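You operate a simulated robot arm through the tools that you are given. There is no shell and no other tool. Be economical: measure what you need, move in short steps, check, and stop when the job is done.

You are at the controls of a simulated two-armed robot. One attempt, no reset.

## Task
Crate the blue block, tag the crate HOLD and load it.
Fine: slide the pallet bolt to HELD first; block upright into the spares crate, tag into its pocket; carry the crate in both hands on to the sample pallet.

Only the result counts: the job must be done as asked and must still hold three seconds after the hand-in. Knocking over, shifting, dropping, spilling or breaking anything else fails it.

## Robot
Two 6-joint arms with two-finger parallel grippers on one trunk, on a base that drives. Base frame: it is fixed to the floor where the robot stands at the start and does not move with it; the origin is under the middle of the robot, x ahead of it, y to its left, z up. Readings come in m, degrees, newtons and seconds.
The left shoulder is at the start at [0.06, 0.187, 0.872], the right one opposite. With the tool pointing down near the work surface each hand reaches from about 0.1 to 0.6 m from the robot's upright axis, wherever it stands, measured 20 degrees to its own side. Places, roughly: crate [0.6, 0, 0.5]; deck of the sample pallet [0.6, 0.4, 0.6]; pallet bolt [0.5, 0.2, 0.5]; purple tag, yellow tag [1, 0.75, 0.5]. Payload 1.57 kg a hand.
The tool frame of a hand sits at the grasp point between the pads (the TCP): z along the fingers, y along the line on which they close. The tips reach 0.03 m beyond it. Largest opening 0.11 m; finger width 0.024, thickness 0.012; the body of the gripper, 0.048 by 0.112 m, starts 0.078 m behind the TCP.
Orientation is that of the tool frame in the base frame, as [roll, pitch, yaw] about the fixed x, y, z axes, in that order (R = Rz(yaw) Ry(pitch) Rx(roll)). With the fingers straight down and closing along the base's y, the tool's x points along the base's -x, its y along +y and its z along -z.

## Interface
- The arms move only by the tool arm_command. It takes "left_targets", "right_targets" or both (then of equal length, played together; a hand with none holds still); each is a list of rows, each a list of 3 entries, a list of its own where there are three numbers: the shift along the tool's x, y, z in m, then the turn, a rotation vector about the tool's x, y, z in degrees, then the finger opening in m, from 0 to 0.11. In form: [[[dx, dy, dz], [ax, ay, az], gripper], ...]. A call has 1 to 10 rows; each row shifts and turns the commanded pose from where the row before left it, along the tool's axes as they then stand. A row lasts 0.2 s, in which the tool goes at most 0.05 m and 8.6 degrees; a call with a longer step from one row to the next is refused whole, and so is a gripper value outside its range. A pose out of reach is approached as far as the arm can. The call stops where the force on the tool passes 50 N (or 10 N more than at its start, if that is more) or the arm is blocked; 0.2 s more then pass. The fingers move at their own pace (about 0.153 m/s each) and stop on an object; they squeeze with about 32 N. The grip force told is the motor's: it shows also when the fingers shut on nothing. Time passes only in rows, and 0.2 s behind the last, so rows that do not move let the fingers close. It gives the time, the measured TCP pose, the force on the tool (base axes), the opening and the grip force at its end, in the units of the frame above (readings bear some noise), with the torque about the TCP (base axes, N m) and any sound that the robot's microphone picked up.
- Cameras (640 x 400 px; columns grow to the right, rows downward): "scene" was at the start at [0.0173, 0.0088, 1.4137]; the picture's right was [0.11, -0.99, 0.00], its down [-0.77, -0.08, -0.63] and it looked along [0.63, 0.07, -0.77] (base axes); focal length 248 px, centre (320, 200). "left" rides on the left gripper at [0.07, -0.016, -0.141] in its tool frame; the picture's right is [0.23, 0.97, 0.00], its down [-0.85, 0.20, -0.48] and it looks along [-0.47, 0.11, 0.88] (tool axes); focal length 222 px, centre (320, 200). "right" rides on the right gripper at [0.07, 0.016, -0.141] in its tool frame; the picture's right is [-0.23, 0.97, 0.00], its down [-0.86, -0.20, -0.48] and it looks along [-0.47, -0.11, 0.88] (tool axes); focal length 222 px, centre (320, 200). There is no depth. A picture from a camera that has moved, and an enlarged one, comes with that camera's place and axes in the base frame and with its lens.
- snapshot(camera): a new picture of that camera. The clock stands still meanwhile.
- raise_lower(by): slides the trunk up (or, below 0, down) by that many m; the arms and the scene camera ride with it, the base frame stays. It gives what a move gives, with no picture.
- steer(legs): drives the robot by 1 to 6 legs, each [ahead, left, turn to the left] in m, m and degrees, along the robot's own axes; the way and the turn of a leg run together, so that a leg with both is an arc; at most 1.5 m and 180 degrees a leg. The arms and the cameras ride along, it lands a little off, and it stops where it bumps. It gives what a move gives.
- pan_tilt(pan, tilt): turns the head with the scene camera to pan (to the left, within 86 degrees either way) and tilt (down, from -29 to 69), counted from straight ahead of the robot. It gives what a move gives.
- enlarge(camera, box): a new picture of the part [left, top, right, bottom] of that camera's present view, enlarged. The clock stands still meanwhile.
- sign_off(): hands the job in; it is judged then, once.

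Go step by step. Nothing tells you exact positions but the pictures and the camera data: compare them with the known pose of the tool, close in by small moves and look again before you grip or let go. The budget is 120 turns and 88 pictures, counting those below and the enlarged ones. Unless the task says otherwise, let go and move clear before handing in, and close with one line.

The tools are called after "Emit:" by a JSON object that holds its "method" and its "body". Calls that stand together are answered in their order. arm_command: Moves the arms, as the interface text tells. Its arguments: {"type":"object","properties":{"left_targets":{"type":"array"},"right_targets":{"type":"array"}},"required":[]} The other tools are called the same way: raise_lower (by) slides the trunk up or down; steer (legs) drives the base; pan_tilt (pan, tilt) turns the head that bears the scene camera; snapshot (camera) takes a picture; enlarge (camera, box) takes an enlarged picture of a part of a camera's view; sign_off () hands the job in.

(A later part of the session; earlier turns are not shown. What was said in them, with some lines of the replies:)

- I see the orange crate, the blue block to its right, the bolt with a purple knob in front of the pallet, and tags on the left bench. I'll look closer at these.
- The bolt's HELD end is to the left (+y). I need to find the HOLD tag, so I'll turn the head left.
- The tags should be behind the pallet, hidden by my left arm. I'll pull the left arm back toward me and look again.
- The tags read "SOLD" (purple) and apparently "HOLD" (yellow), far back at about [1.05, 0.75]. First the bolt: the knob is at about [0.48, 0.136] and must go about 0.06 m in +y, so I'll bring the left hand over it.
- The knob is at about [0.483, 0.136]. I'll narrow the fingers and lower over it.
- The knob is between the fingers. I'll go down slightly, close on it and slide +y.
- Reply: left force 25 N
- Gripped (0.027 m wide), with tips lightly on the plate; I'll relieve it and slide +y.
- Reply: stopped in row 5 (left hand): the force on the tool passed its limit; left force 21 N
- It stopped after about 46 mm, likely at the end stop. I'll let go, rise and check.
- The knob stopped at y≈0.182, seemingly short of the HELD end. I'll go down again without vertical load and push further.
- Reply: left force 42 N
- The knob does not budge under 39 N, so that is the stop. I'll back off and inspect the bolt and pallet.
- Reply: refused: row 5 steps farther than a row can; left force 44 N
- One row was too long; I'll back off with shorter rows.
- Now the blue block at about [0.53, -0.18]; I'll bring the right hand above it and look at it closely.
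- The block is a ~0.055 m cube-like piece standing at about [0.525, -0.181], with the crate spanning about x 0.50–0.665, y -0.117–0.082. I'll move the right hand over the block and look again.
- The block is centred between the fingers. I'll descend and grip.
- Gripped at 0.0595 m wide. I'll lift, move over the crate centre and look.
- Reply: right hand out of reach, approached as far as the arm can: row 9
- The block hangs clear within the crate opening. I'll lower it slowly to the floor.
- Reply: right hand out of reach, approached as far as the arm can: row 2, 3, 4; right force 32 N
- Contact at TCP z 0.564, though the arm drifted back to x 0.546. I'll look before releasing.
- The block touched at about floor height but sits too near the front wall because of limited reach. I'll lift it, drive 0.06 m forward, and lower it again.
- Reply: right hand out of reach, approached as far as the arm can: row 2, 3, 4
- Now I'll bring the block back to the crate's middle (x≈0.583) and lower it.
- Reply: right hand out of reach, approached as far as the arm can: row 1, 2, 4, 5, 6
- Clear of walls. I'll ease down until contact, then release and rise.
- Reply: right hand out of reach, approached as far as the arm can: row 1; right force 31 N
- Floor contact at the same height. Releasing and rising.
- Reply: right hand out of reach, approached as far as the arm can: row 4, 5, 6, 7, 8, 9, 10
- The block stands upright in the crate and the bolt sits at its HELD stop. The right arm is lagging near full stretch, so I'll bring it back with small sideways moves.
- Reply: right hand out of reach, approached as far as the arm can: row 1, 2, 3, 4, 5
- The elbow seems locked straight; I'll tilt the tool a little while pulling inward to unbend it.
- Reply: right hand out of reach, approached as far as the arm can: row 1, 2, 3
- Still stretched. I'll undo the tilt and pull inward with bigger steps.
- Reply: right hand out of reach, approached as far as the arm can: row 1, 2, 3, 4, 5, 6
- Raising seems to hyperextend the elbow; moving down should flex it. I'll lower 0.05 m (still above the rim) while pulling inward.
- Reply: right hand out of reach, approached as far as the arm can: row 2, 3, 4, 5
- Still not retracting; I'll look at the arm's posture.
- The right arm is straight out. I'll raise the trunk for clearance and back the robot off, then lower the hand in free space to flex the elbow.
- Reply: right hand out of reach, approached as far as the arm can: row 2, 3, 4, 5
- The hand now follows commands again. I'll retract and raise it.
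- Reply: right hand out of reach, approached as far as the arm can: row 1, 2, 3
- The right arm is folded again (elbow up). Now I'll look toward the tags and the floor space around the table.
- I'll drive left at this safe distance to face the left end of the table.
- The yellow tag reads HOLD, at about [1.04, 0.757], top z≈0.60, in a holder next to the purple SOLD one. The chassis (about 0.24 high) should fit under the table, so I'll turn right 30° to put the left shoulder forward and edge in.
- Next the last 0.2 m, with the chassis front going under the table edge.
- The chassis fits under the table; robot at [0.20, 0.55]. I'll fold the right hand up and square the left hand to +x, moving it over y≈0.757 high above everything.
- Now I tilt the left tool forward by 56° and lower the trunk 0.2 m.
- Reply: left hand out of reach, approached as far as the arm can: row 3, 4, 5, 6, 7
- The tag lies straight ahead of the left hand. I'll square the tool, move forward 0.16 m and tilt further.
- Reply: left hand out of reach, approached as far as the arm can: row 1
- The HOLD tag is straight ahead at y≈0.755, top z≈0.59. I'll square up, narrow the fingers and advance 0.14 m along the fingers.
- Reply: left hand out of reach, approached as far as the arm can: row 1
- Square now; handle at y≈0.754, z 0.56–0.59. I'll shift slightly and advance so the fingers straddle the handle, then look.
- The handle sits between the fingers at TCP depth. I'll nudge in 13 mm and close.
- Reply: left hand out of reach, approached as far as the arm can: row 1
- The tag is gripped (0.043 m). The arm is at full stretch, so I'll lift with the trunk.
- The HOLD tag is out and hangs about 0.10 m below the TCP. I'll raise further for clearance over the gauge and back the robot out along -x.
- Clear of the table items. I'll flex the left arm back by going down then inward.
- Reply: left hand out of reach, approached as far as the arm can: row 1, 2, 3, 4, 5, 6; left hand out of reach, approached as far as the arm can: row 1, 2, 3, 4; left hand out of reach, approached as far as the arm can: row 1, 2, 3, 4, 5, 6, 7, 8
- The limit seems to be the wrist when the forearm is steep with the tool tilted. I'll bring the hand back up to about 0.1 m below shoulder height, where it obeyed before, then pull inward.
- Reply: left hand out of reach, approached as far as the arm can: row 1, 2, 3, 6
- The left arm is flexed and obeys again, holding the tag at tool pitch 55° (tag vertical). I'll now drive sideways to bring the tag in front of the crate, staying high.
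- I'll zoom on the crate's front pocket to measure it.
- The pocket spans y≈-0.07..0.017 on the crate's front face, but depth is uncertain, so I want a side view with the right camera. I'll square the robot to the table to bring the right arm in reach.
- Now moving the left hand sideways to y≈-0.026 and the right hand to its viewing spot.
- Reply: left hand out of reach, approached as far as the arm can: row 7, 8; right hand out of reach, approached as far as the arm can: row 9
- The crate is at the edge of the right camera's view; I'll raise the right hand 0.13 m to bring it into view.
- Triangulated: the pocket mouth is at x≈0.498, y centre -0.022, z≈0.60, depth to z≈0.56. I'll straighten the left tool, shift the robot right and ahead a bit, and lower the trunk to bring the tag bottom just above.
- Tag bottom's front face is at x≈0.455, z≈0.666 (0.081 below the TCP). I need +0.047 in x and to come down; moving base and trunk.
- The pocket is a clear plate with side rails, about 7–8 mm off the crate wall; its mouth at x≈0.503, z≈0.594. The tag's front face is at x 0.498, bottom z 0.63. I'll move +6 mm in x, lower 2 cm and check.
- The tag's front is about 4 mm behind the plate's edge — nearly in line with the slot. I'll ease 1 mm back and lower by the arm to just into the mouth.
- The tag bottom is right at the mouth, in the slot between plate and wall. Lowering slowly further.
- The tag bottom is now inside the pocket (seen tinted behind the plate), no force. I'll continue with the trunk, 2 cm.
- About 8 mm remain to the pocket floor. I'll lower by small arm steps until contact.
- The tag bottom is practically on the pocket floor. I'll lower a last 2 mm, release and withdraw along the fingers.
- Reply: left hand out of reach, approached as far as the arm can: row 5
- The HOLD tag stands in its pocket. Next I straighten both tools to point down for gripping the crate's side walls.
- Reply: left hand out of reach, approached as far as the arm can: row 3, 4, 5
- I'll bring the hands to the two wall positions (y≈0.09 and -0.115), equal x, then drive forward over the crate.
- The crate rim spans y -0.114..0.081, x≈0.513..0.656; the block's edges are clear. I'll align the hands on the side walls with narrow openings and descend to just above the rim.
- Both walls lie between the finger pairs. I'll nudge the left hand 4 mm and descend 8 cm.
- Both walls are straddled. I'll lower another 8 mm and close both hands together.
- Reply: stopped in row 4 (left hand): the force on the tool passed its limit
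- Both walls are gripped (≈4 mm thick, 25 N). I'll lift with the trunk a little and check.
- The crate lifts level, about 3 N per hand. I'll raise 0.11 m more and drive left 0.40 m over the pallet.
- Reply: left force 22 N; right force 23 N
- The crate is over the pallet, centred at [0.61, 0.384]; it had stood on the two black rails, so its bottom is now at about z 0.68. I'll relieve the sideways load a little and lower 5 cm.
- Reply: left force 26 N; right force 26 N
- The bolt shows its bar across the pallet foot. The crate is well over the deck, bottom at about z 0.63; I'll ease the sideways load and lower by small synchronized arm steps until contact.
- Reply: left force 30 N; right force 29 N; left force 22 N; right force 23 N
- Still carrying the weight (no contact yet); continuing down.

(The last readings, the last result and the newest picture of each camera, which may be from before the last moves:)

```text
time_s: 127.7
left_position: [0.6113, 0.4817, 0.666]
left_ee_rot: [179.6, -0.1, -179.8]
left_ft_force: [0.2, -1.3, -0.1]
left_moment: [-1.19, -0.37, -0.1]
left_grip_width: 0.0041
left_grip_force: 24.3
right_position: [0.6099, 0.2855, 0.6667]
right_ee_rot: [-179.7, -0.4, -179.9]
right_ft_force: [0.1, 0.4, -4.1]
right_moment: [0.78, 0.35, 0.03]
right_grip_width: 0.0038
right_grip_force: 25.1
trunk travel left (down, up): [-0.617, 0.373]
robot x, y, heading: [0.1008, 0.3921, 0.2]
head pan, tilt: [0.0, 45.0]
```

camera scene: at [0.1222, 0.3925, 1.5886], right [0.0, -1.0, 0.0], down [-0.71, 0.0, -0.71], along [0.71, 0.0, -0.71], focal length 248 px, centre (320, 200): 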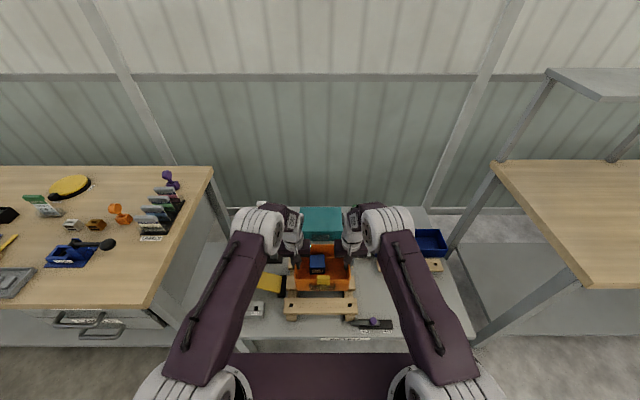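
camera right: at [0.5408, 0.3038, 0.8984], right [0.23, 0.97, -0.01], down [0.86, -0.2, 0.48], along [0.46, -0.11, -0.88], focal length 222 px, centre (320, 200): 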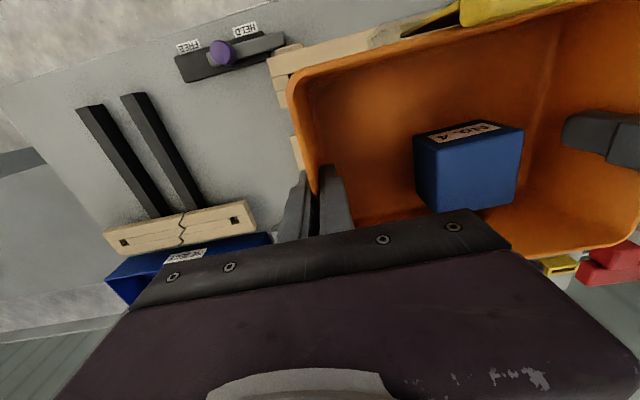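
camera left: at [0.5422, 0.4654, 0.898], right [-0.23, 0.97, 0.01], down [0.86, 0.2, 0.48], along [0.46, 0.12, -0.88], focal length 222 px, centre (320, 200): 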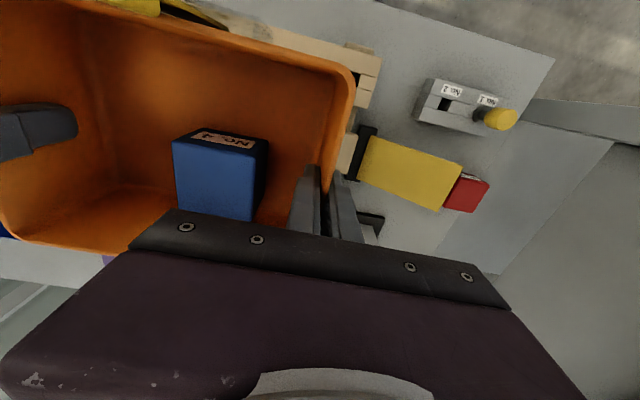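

Emit:
{"method": "arm_command", "body": {"left_targets": [[[0, 0, 0.003], [0, 0, 0], 0.0], [[0, 0, 0.003], [0, 0, 0], 0.0], [[0, 0, 0.003], [0, 0, 0], 0.0], [[0, 0, 0], [0, 0, 0], 0.0]], "right_targets": [[[0, 0, 0.003], [0, 0, 0], 0.0], [[0, 0, 0.003], [0, 0, 0], 0.0], [[0, 0, 0.003], [0, 0, 0], 0.0], [[0, 0, 0], [0, 0, 0], 0.0]]}}

Emit:
{"method": "enlarge", "body": {"camera": "scene", "box": [250, 220, 390, 320]}}

```text
time_s: 128.7
left_position: [0.6114, 0.4824, 0.6574]
left_ee_rot: [179.6, -0.1, -179.8]
left_ft_force: [-0.2, 9.6, 2.1]
left_moment: [-1.15, 0.2, -0.07]
left_grip_width: 0.004
left_grip_force: 24.8
right_position: [0.6105, 0.2875, 0.6579]
right_ee_rot: [-179.7, -0.4, -180.0]
right_ft_force: [0.4, -9.8, -6.8]
right_moment: [0.24, -0.16, 0.0]
right_grip_width: 0.0038
right_grip_force: 25.1
trunk travel left (down, up): [-0.617, 0.373]
robot x, y, heading: [0.0994, 0.3892, 0.3]
head pan, tilt: [0.0, 45.0]
```

```text
4.00 times, centred on (320, 270) of scene
camera zoom: at [0.1221, 0.3919, 1.5386], right [0.0, -1.0, 0.0], down [-0.71, 0.0, -0.71], along [0.71, 0.0, -0.71], focal length 992 px, centre (320, -80)
```

zoom: 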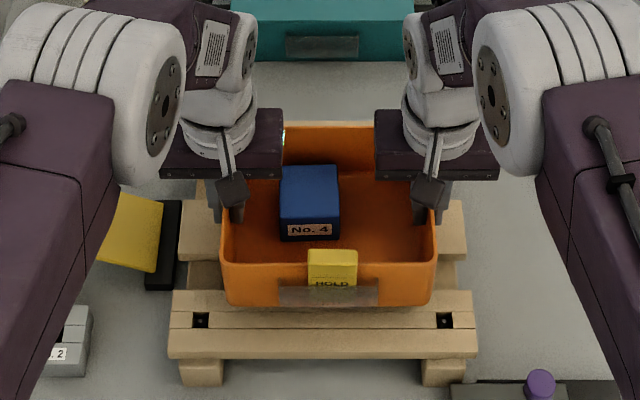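

Still about 5 N carried; continuing the slow descent.

Emit:
{"method": "arm_command", "body": {"left_targets": [[[0, 0, 0.003], [0, 0, 0], 0.0], [[0, 0, 0.003], [0, 0, 0], 0.0], [[0, 0, 0], [0, 0, 0], 0.0]], "right_targets": [[[0, 0, 0.0035], [0, 0, 0], 0.0], [[0, 0, 0.003], [0, 0, 0], 0.0], [[0, 0, 0], [0, 0, 0], 0.0]]}}

```text
time_s: 129.5
left_position: [0.6121, 0.4832, 0.6513]
left_ee_rot: [179.6, -0.2, -179.9]
left_ft_force: [-0.9, 14.8, -1.2]
left_moment: [-1.0, 0.06, -0.12]
left_grip_width: 0.0036
left_grip_force: 24.5
right_position: [0.6098, 0.2858, 0.6511]
right_ee_rot: [-179.7, -0.3, -179.9]
right_ft_force: [1.0, -13.8, -2.0]
right_moment: [0.78, -0.05, -0.03]
right_grip_width: 0.0041
right_grip_force: 24.9
trunk travel left (down, up): [-0.617, 0.373]
robot x, y, heading: [0.0974, 0.3895, -0.0]
head pan, tilt: [0.0, 45.0]
```

Emit:
{"method": "arm_command", "body": {"left_targets": [[[0, 0.0004, 0.003], [0, 0, 0], 0.0], [[0, 0, 0.003], [0, 0, 0], 0.0], [[0, 0, 0.003], [0, 0, 0], 0.0], [[0, 0, 0], [0, 0, 0], 0.0]], "right_targets": [[[0, -0.0004, 0.003], [0, 0, 0], 0.0], [[0, 0, 0.003], [0, 0, 0], 0.0], [[0, 0, 0.003], [0, 0, 0], 0.0], [[0, 0, 0], [0, 0, 0], 0.0]]}}

Emit:
{"method": "snapshot", "body": {"camera": "right"}}

```text
time_s: 130.5
left_position: [0.6112, 0.4828, 0.6425]
left_ee_rot: [179.6, -0.1, -179.9]
left_ft_force: [-1.1, 16.6, -0.1]
left_moment: [-1.07, 0.19, -0.14]
left_grip_width: 0.0044
left_grip_force: 25.3
right_position: [0.6096, 0.2861, 0.6425]
right_ee_rot: [-179.7, -0.4, -179.9]
right_ft_force: [0.9, -16.7, -4.5]
right_moment: [0.57, -0.18, -0.14]
right_grip_width: 0.004
right_grip_force: 24.9
trunk travel left (down, up): [-0.617, 0.373]
robot x, y, heading: [0.0988, 0.3893, -0.0]
head pan, tilt: [0.0, 45.0]
```

```text
12 pictures are left
camera right: at [0.5404, 0.304, 0.7842], right [0.23, 0.97, -0.01], down [0.86, -0.2, 0.48], along [0.46, -0.11, -0.88], focal length 222 px, centre (320, 200)
```

right: 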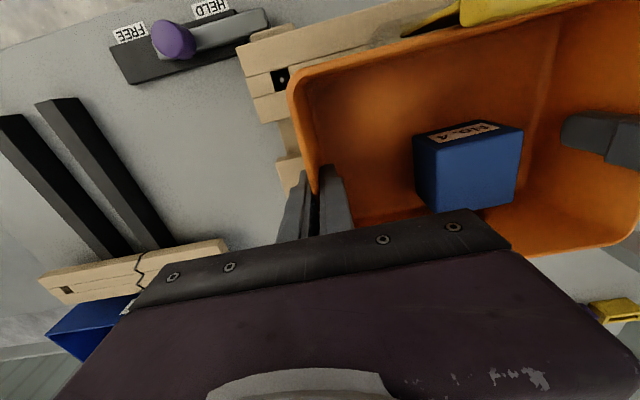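

No contact yet; the deck must be slightly lower than I took it. Continuing in small steps.

Emit:
{"method": "arm_command", "body": {"left_targets": [[[0, 0.0005, 0.003], [0, 0, 0], 0.0], [[0, 0, 0.003], [0, 0, 0], 0.0], [[0, 0, 0.003], [0, 0, 0], 0.0], [[0, 0, 0], [0, 0, 0], 0.0]], "right_targets": [[[0, -0.0005, 0.003], [0, 0, 0], 0.0], [[0, 0, 0.003], [0, 0, 0], 0.0], [[0, 0, 0.003], [0, 0, 0], 0.0], [[0, 0, 0], [0, 0, 0], 0.0]]}}

```text
time_s: 131.5
left_position: [0.6104, 0.4813, 0.6365]
left_ee_rot: [179.7, 0.1, -179.9]
left_ft_force: [1.7, 9.0, 12.4]
left_moment: [-0.93, 0.68, -0.13]
left_grip_width: 0.0038
left_grip_force: 24.6
right_position: [0.6085, 0.2863, 0.6363]
right_ee_rot: [-179.7, -0.1, -179.9]
right_ft_force: [3.5, -8.5, 9.7]
right_moment: [0.79, 0.81, 0.02]
right_grip_width: 0.0037
right_grip_force: 24.4
trunk travel left (down, up): [-0.617, 0.373]
robot x, y, heading: [0.0996, 0.3906, -0.0]
head pan, tilt: [0.0, 45.0]
```

Contact with the deck (both hands about +11 N). I'll relax the push, open both hands together and look.

Emit:
{"method": "arm_command", "body": {"left_targets": [[[0, 0, -0.002], [0, 0, 0], 0.0], [[0, 0, 0], [0, 0, 0], 0.032], [[0, 0, 0], [0, 0, 0], 0.032], [[0, 0, 0], [0, 0, 0], 0.032]], "right_targets": [[[0, 0, -0.002], [0, 0, 0], 0.0], [[0, 0, 0], [0, 0, 0], 0.032], [[0, 0, 0], [0, 0, 0], 0.032], [[0, 0, 0], [0, 0, 0], 0.032]]}}

Emit:
{"method": "snapshot", "body": {"camera": "left"}}

Emit:
{"method": "snapshot", "body": {"camera": "right"}}

```text
time_s: 132.5
left_position: [0.6106, 0.4834, 0.6358]
left_ee_rot: [179.6, 0.0, -179.8]
left_ft_force: [0.4, 0.0, -0.6]
left_moment: [-0.02, -0.02, -0.02]
left_grip_width: 0.0316
left_grip_force: 0.1
right_position: [0.61, 0.2867, 0.6356]
right_ee_rot: [-179.7, -0.3, -179.9]
right_ft_force: [-0.5, 0.3, -0.1]
right_moment: [0.0, -0.01, -0.01]
right_grip_width: 0.032
right_grip_force: 0.1
trunk travel left (down, up): [-0.617, 0.373]
robot x, y, heading: [0.1007, 0.3901, 0.2]
head pan, tilt: [0.0, 45.0]
```

```text
11 pictures are left
camera left: at [0.5412, 0.4658, 0.7767], right [-0.23, 0.97, 0.01], down [0.85, 0.2, 0.48], along [0.47, 0.12, -0.88], focal length 222 px, centre (320, 200)
```

left: 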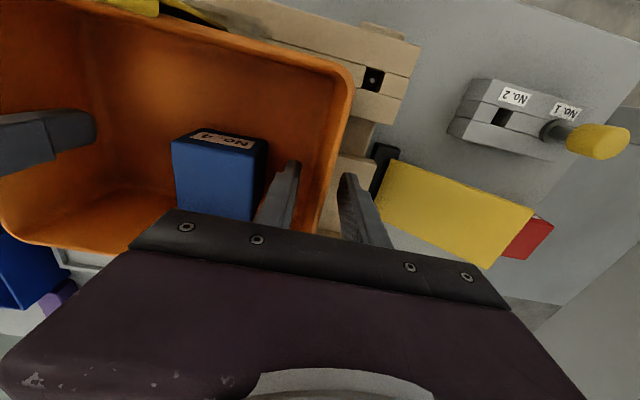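

```text
10 pictures are left
camera right: at [0.5402, 0.3031, 0.7773], right [0.23, 0.97, -0.01], down [0.86, -0.2, 0.48], along [0.46, -0.11, -0.88], focal length 222 px, centre (320, 200)
```

right: 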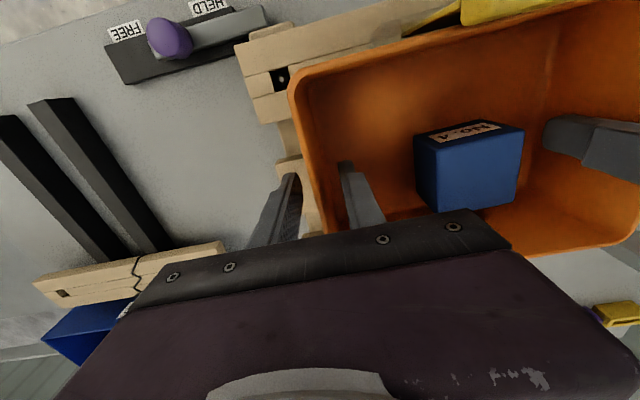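

The crate rests stably with the walls free between the fingers. I'll raise straight up with the trunk and check the load.

Emit:
{"method": "raise_lower", "body": {"by": 0.18}}

Emit:
{"method": "steer", "body": {"legs": [[-0.3, 0, 0]]}}

Emit:
{"method": "enlarge", "body": {"camera": "scene", "box": [220, 120, 420, 260]}}

```text
time_s: 134.5
left_position: [0.6115, 0.4823, 0.8163]
left_ee_rot: [179.7, 0.1, -179.8]
left_ft_force: [0.1, 0.7, -0.4]
left_moment: [0.0, 0.0, -0.02]
left_grip_width: 0.0323
left_grip_force: 0.1
right_position: [0.6097, 0.285, 0.8153]
right_ee_rot: [-179.7, -0.3, -180.0]
right_ft_force: [-0.5, 0.4, 0.5]
right_moment: [0.01, 0.01, -0.02]
right_grip_width: 0.0321
right_grip_force: 0.0
trunk travel left (down, up): [-0.797, 0.193]
robot x, y, heading: [0.0988, 0.3917, 0.2]
head pan, tilt: [0.0, 45.0]
```

```text
time_s: 136.5
left_position: [0.3104, 0.4813, 0.8166]
left_ee_rot: [179.7, 0.0, -179.9]
left_ft_force: [-0.4, -0.1, -0.5]
left_moment: [-0.01, 0.02, 0.02]
left_grip_width: 0.0321
left_grip_force: 0.1
right_position: [0.3083, 0.2853, 0.8159]
right_ee_rot: [-179.7, -0.3, -180.0]
right_ft_force: [-0.3, -0.2, -0.4]
right_moment: [-0.02, 0.01, 0.01]
right_grip_width: 0.032
right_grip_force: 0.1
trunk travel left (down, up): [-0.797, 0.193]
robot x, y, heading: [-0.2058, 0.3897, 0.2]
head pan, tilt: [0.0, 45.0]
```

```text
2.86 times, centred on (320, 190) of scene
camera zoom: at [-0.1792, 0.3915, 1.7185], right [0.0, -1.0, 0.0], down [-0.71, 0.0, -0.71], along [0.71, 0.0, -0.71], focal length 709 px, centre (320, 229)
```

zoom: 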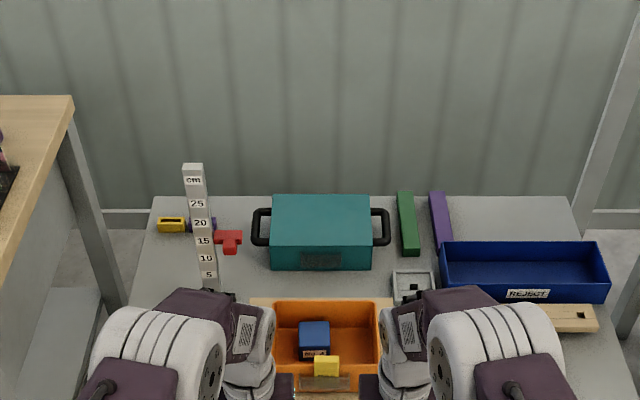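

Everything stands well. One last look at the bolt and the crate front with the hand cameras.

Emit:
{"method": "snapshot", "body": {"camera": "right"}}

Emit:
{"method": "snapshot", "body": {"camera": "left"}}

```text
8 pictures are left
camera right: at [0.2389, 0.3025, 0.9569], right [0.23, 0.97, -0.01], down [0.86, -0.2, 0.47], along [0.46, -0.11, -0.88], focal length 222 px, centre (320, 200)
```

right: 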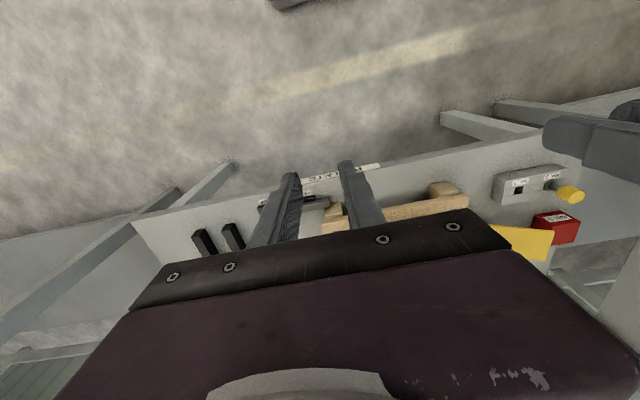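

```text
7 pictures are left
camera left: at [0.24, 0.4652, 0.9563], right [-0.23, 0.97, 0.01], down [0.86, 0.2, 0.48], along [0.46, 0.12, -0.88], focal length 222 px, centre (320, 200)
```

left: 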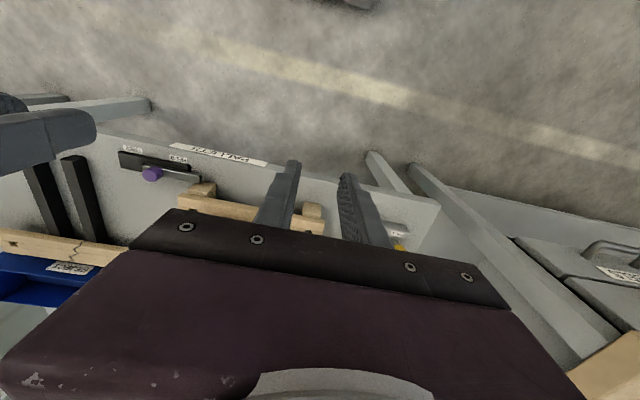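

The bolt's bar is across the pallet foot at its end stop. The upright block and the HOLD tag are in the crate, the crate is on the pallet, and both hands are clear, so I'm handing in.

Emit:
{"method": "sign_off", "body": {}}

```text
The job is handed in.
```

I slid the pallet bolt to its HELD-side end stop, put the blue block upright in the spares crate, seated the yellow HOLD tag in its pocket and set the crate on the sample pallet with both hands. The one thing I'm less sure of is the bolt: its knob sits a little short of the HELD label, but it would not move further under about 40 N.
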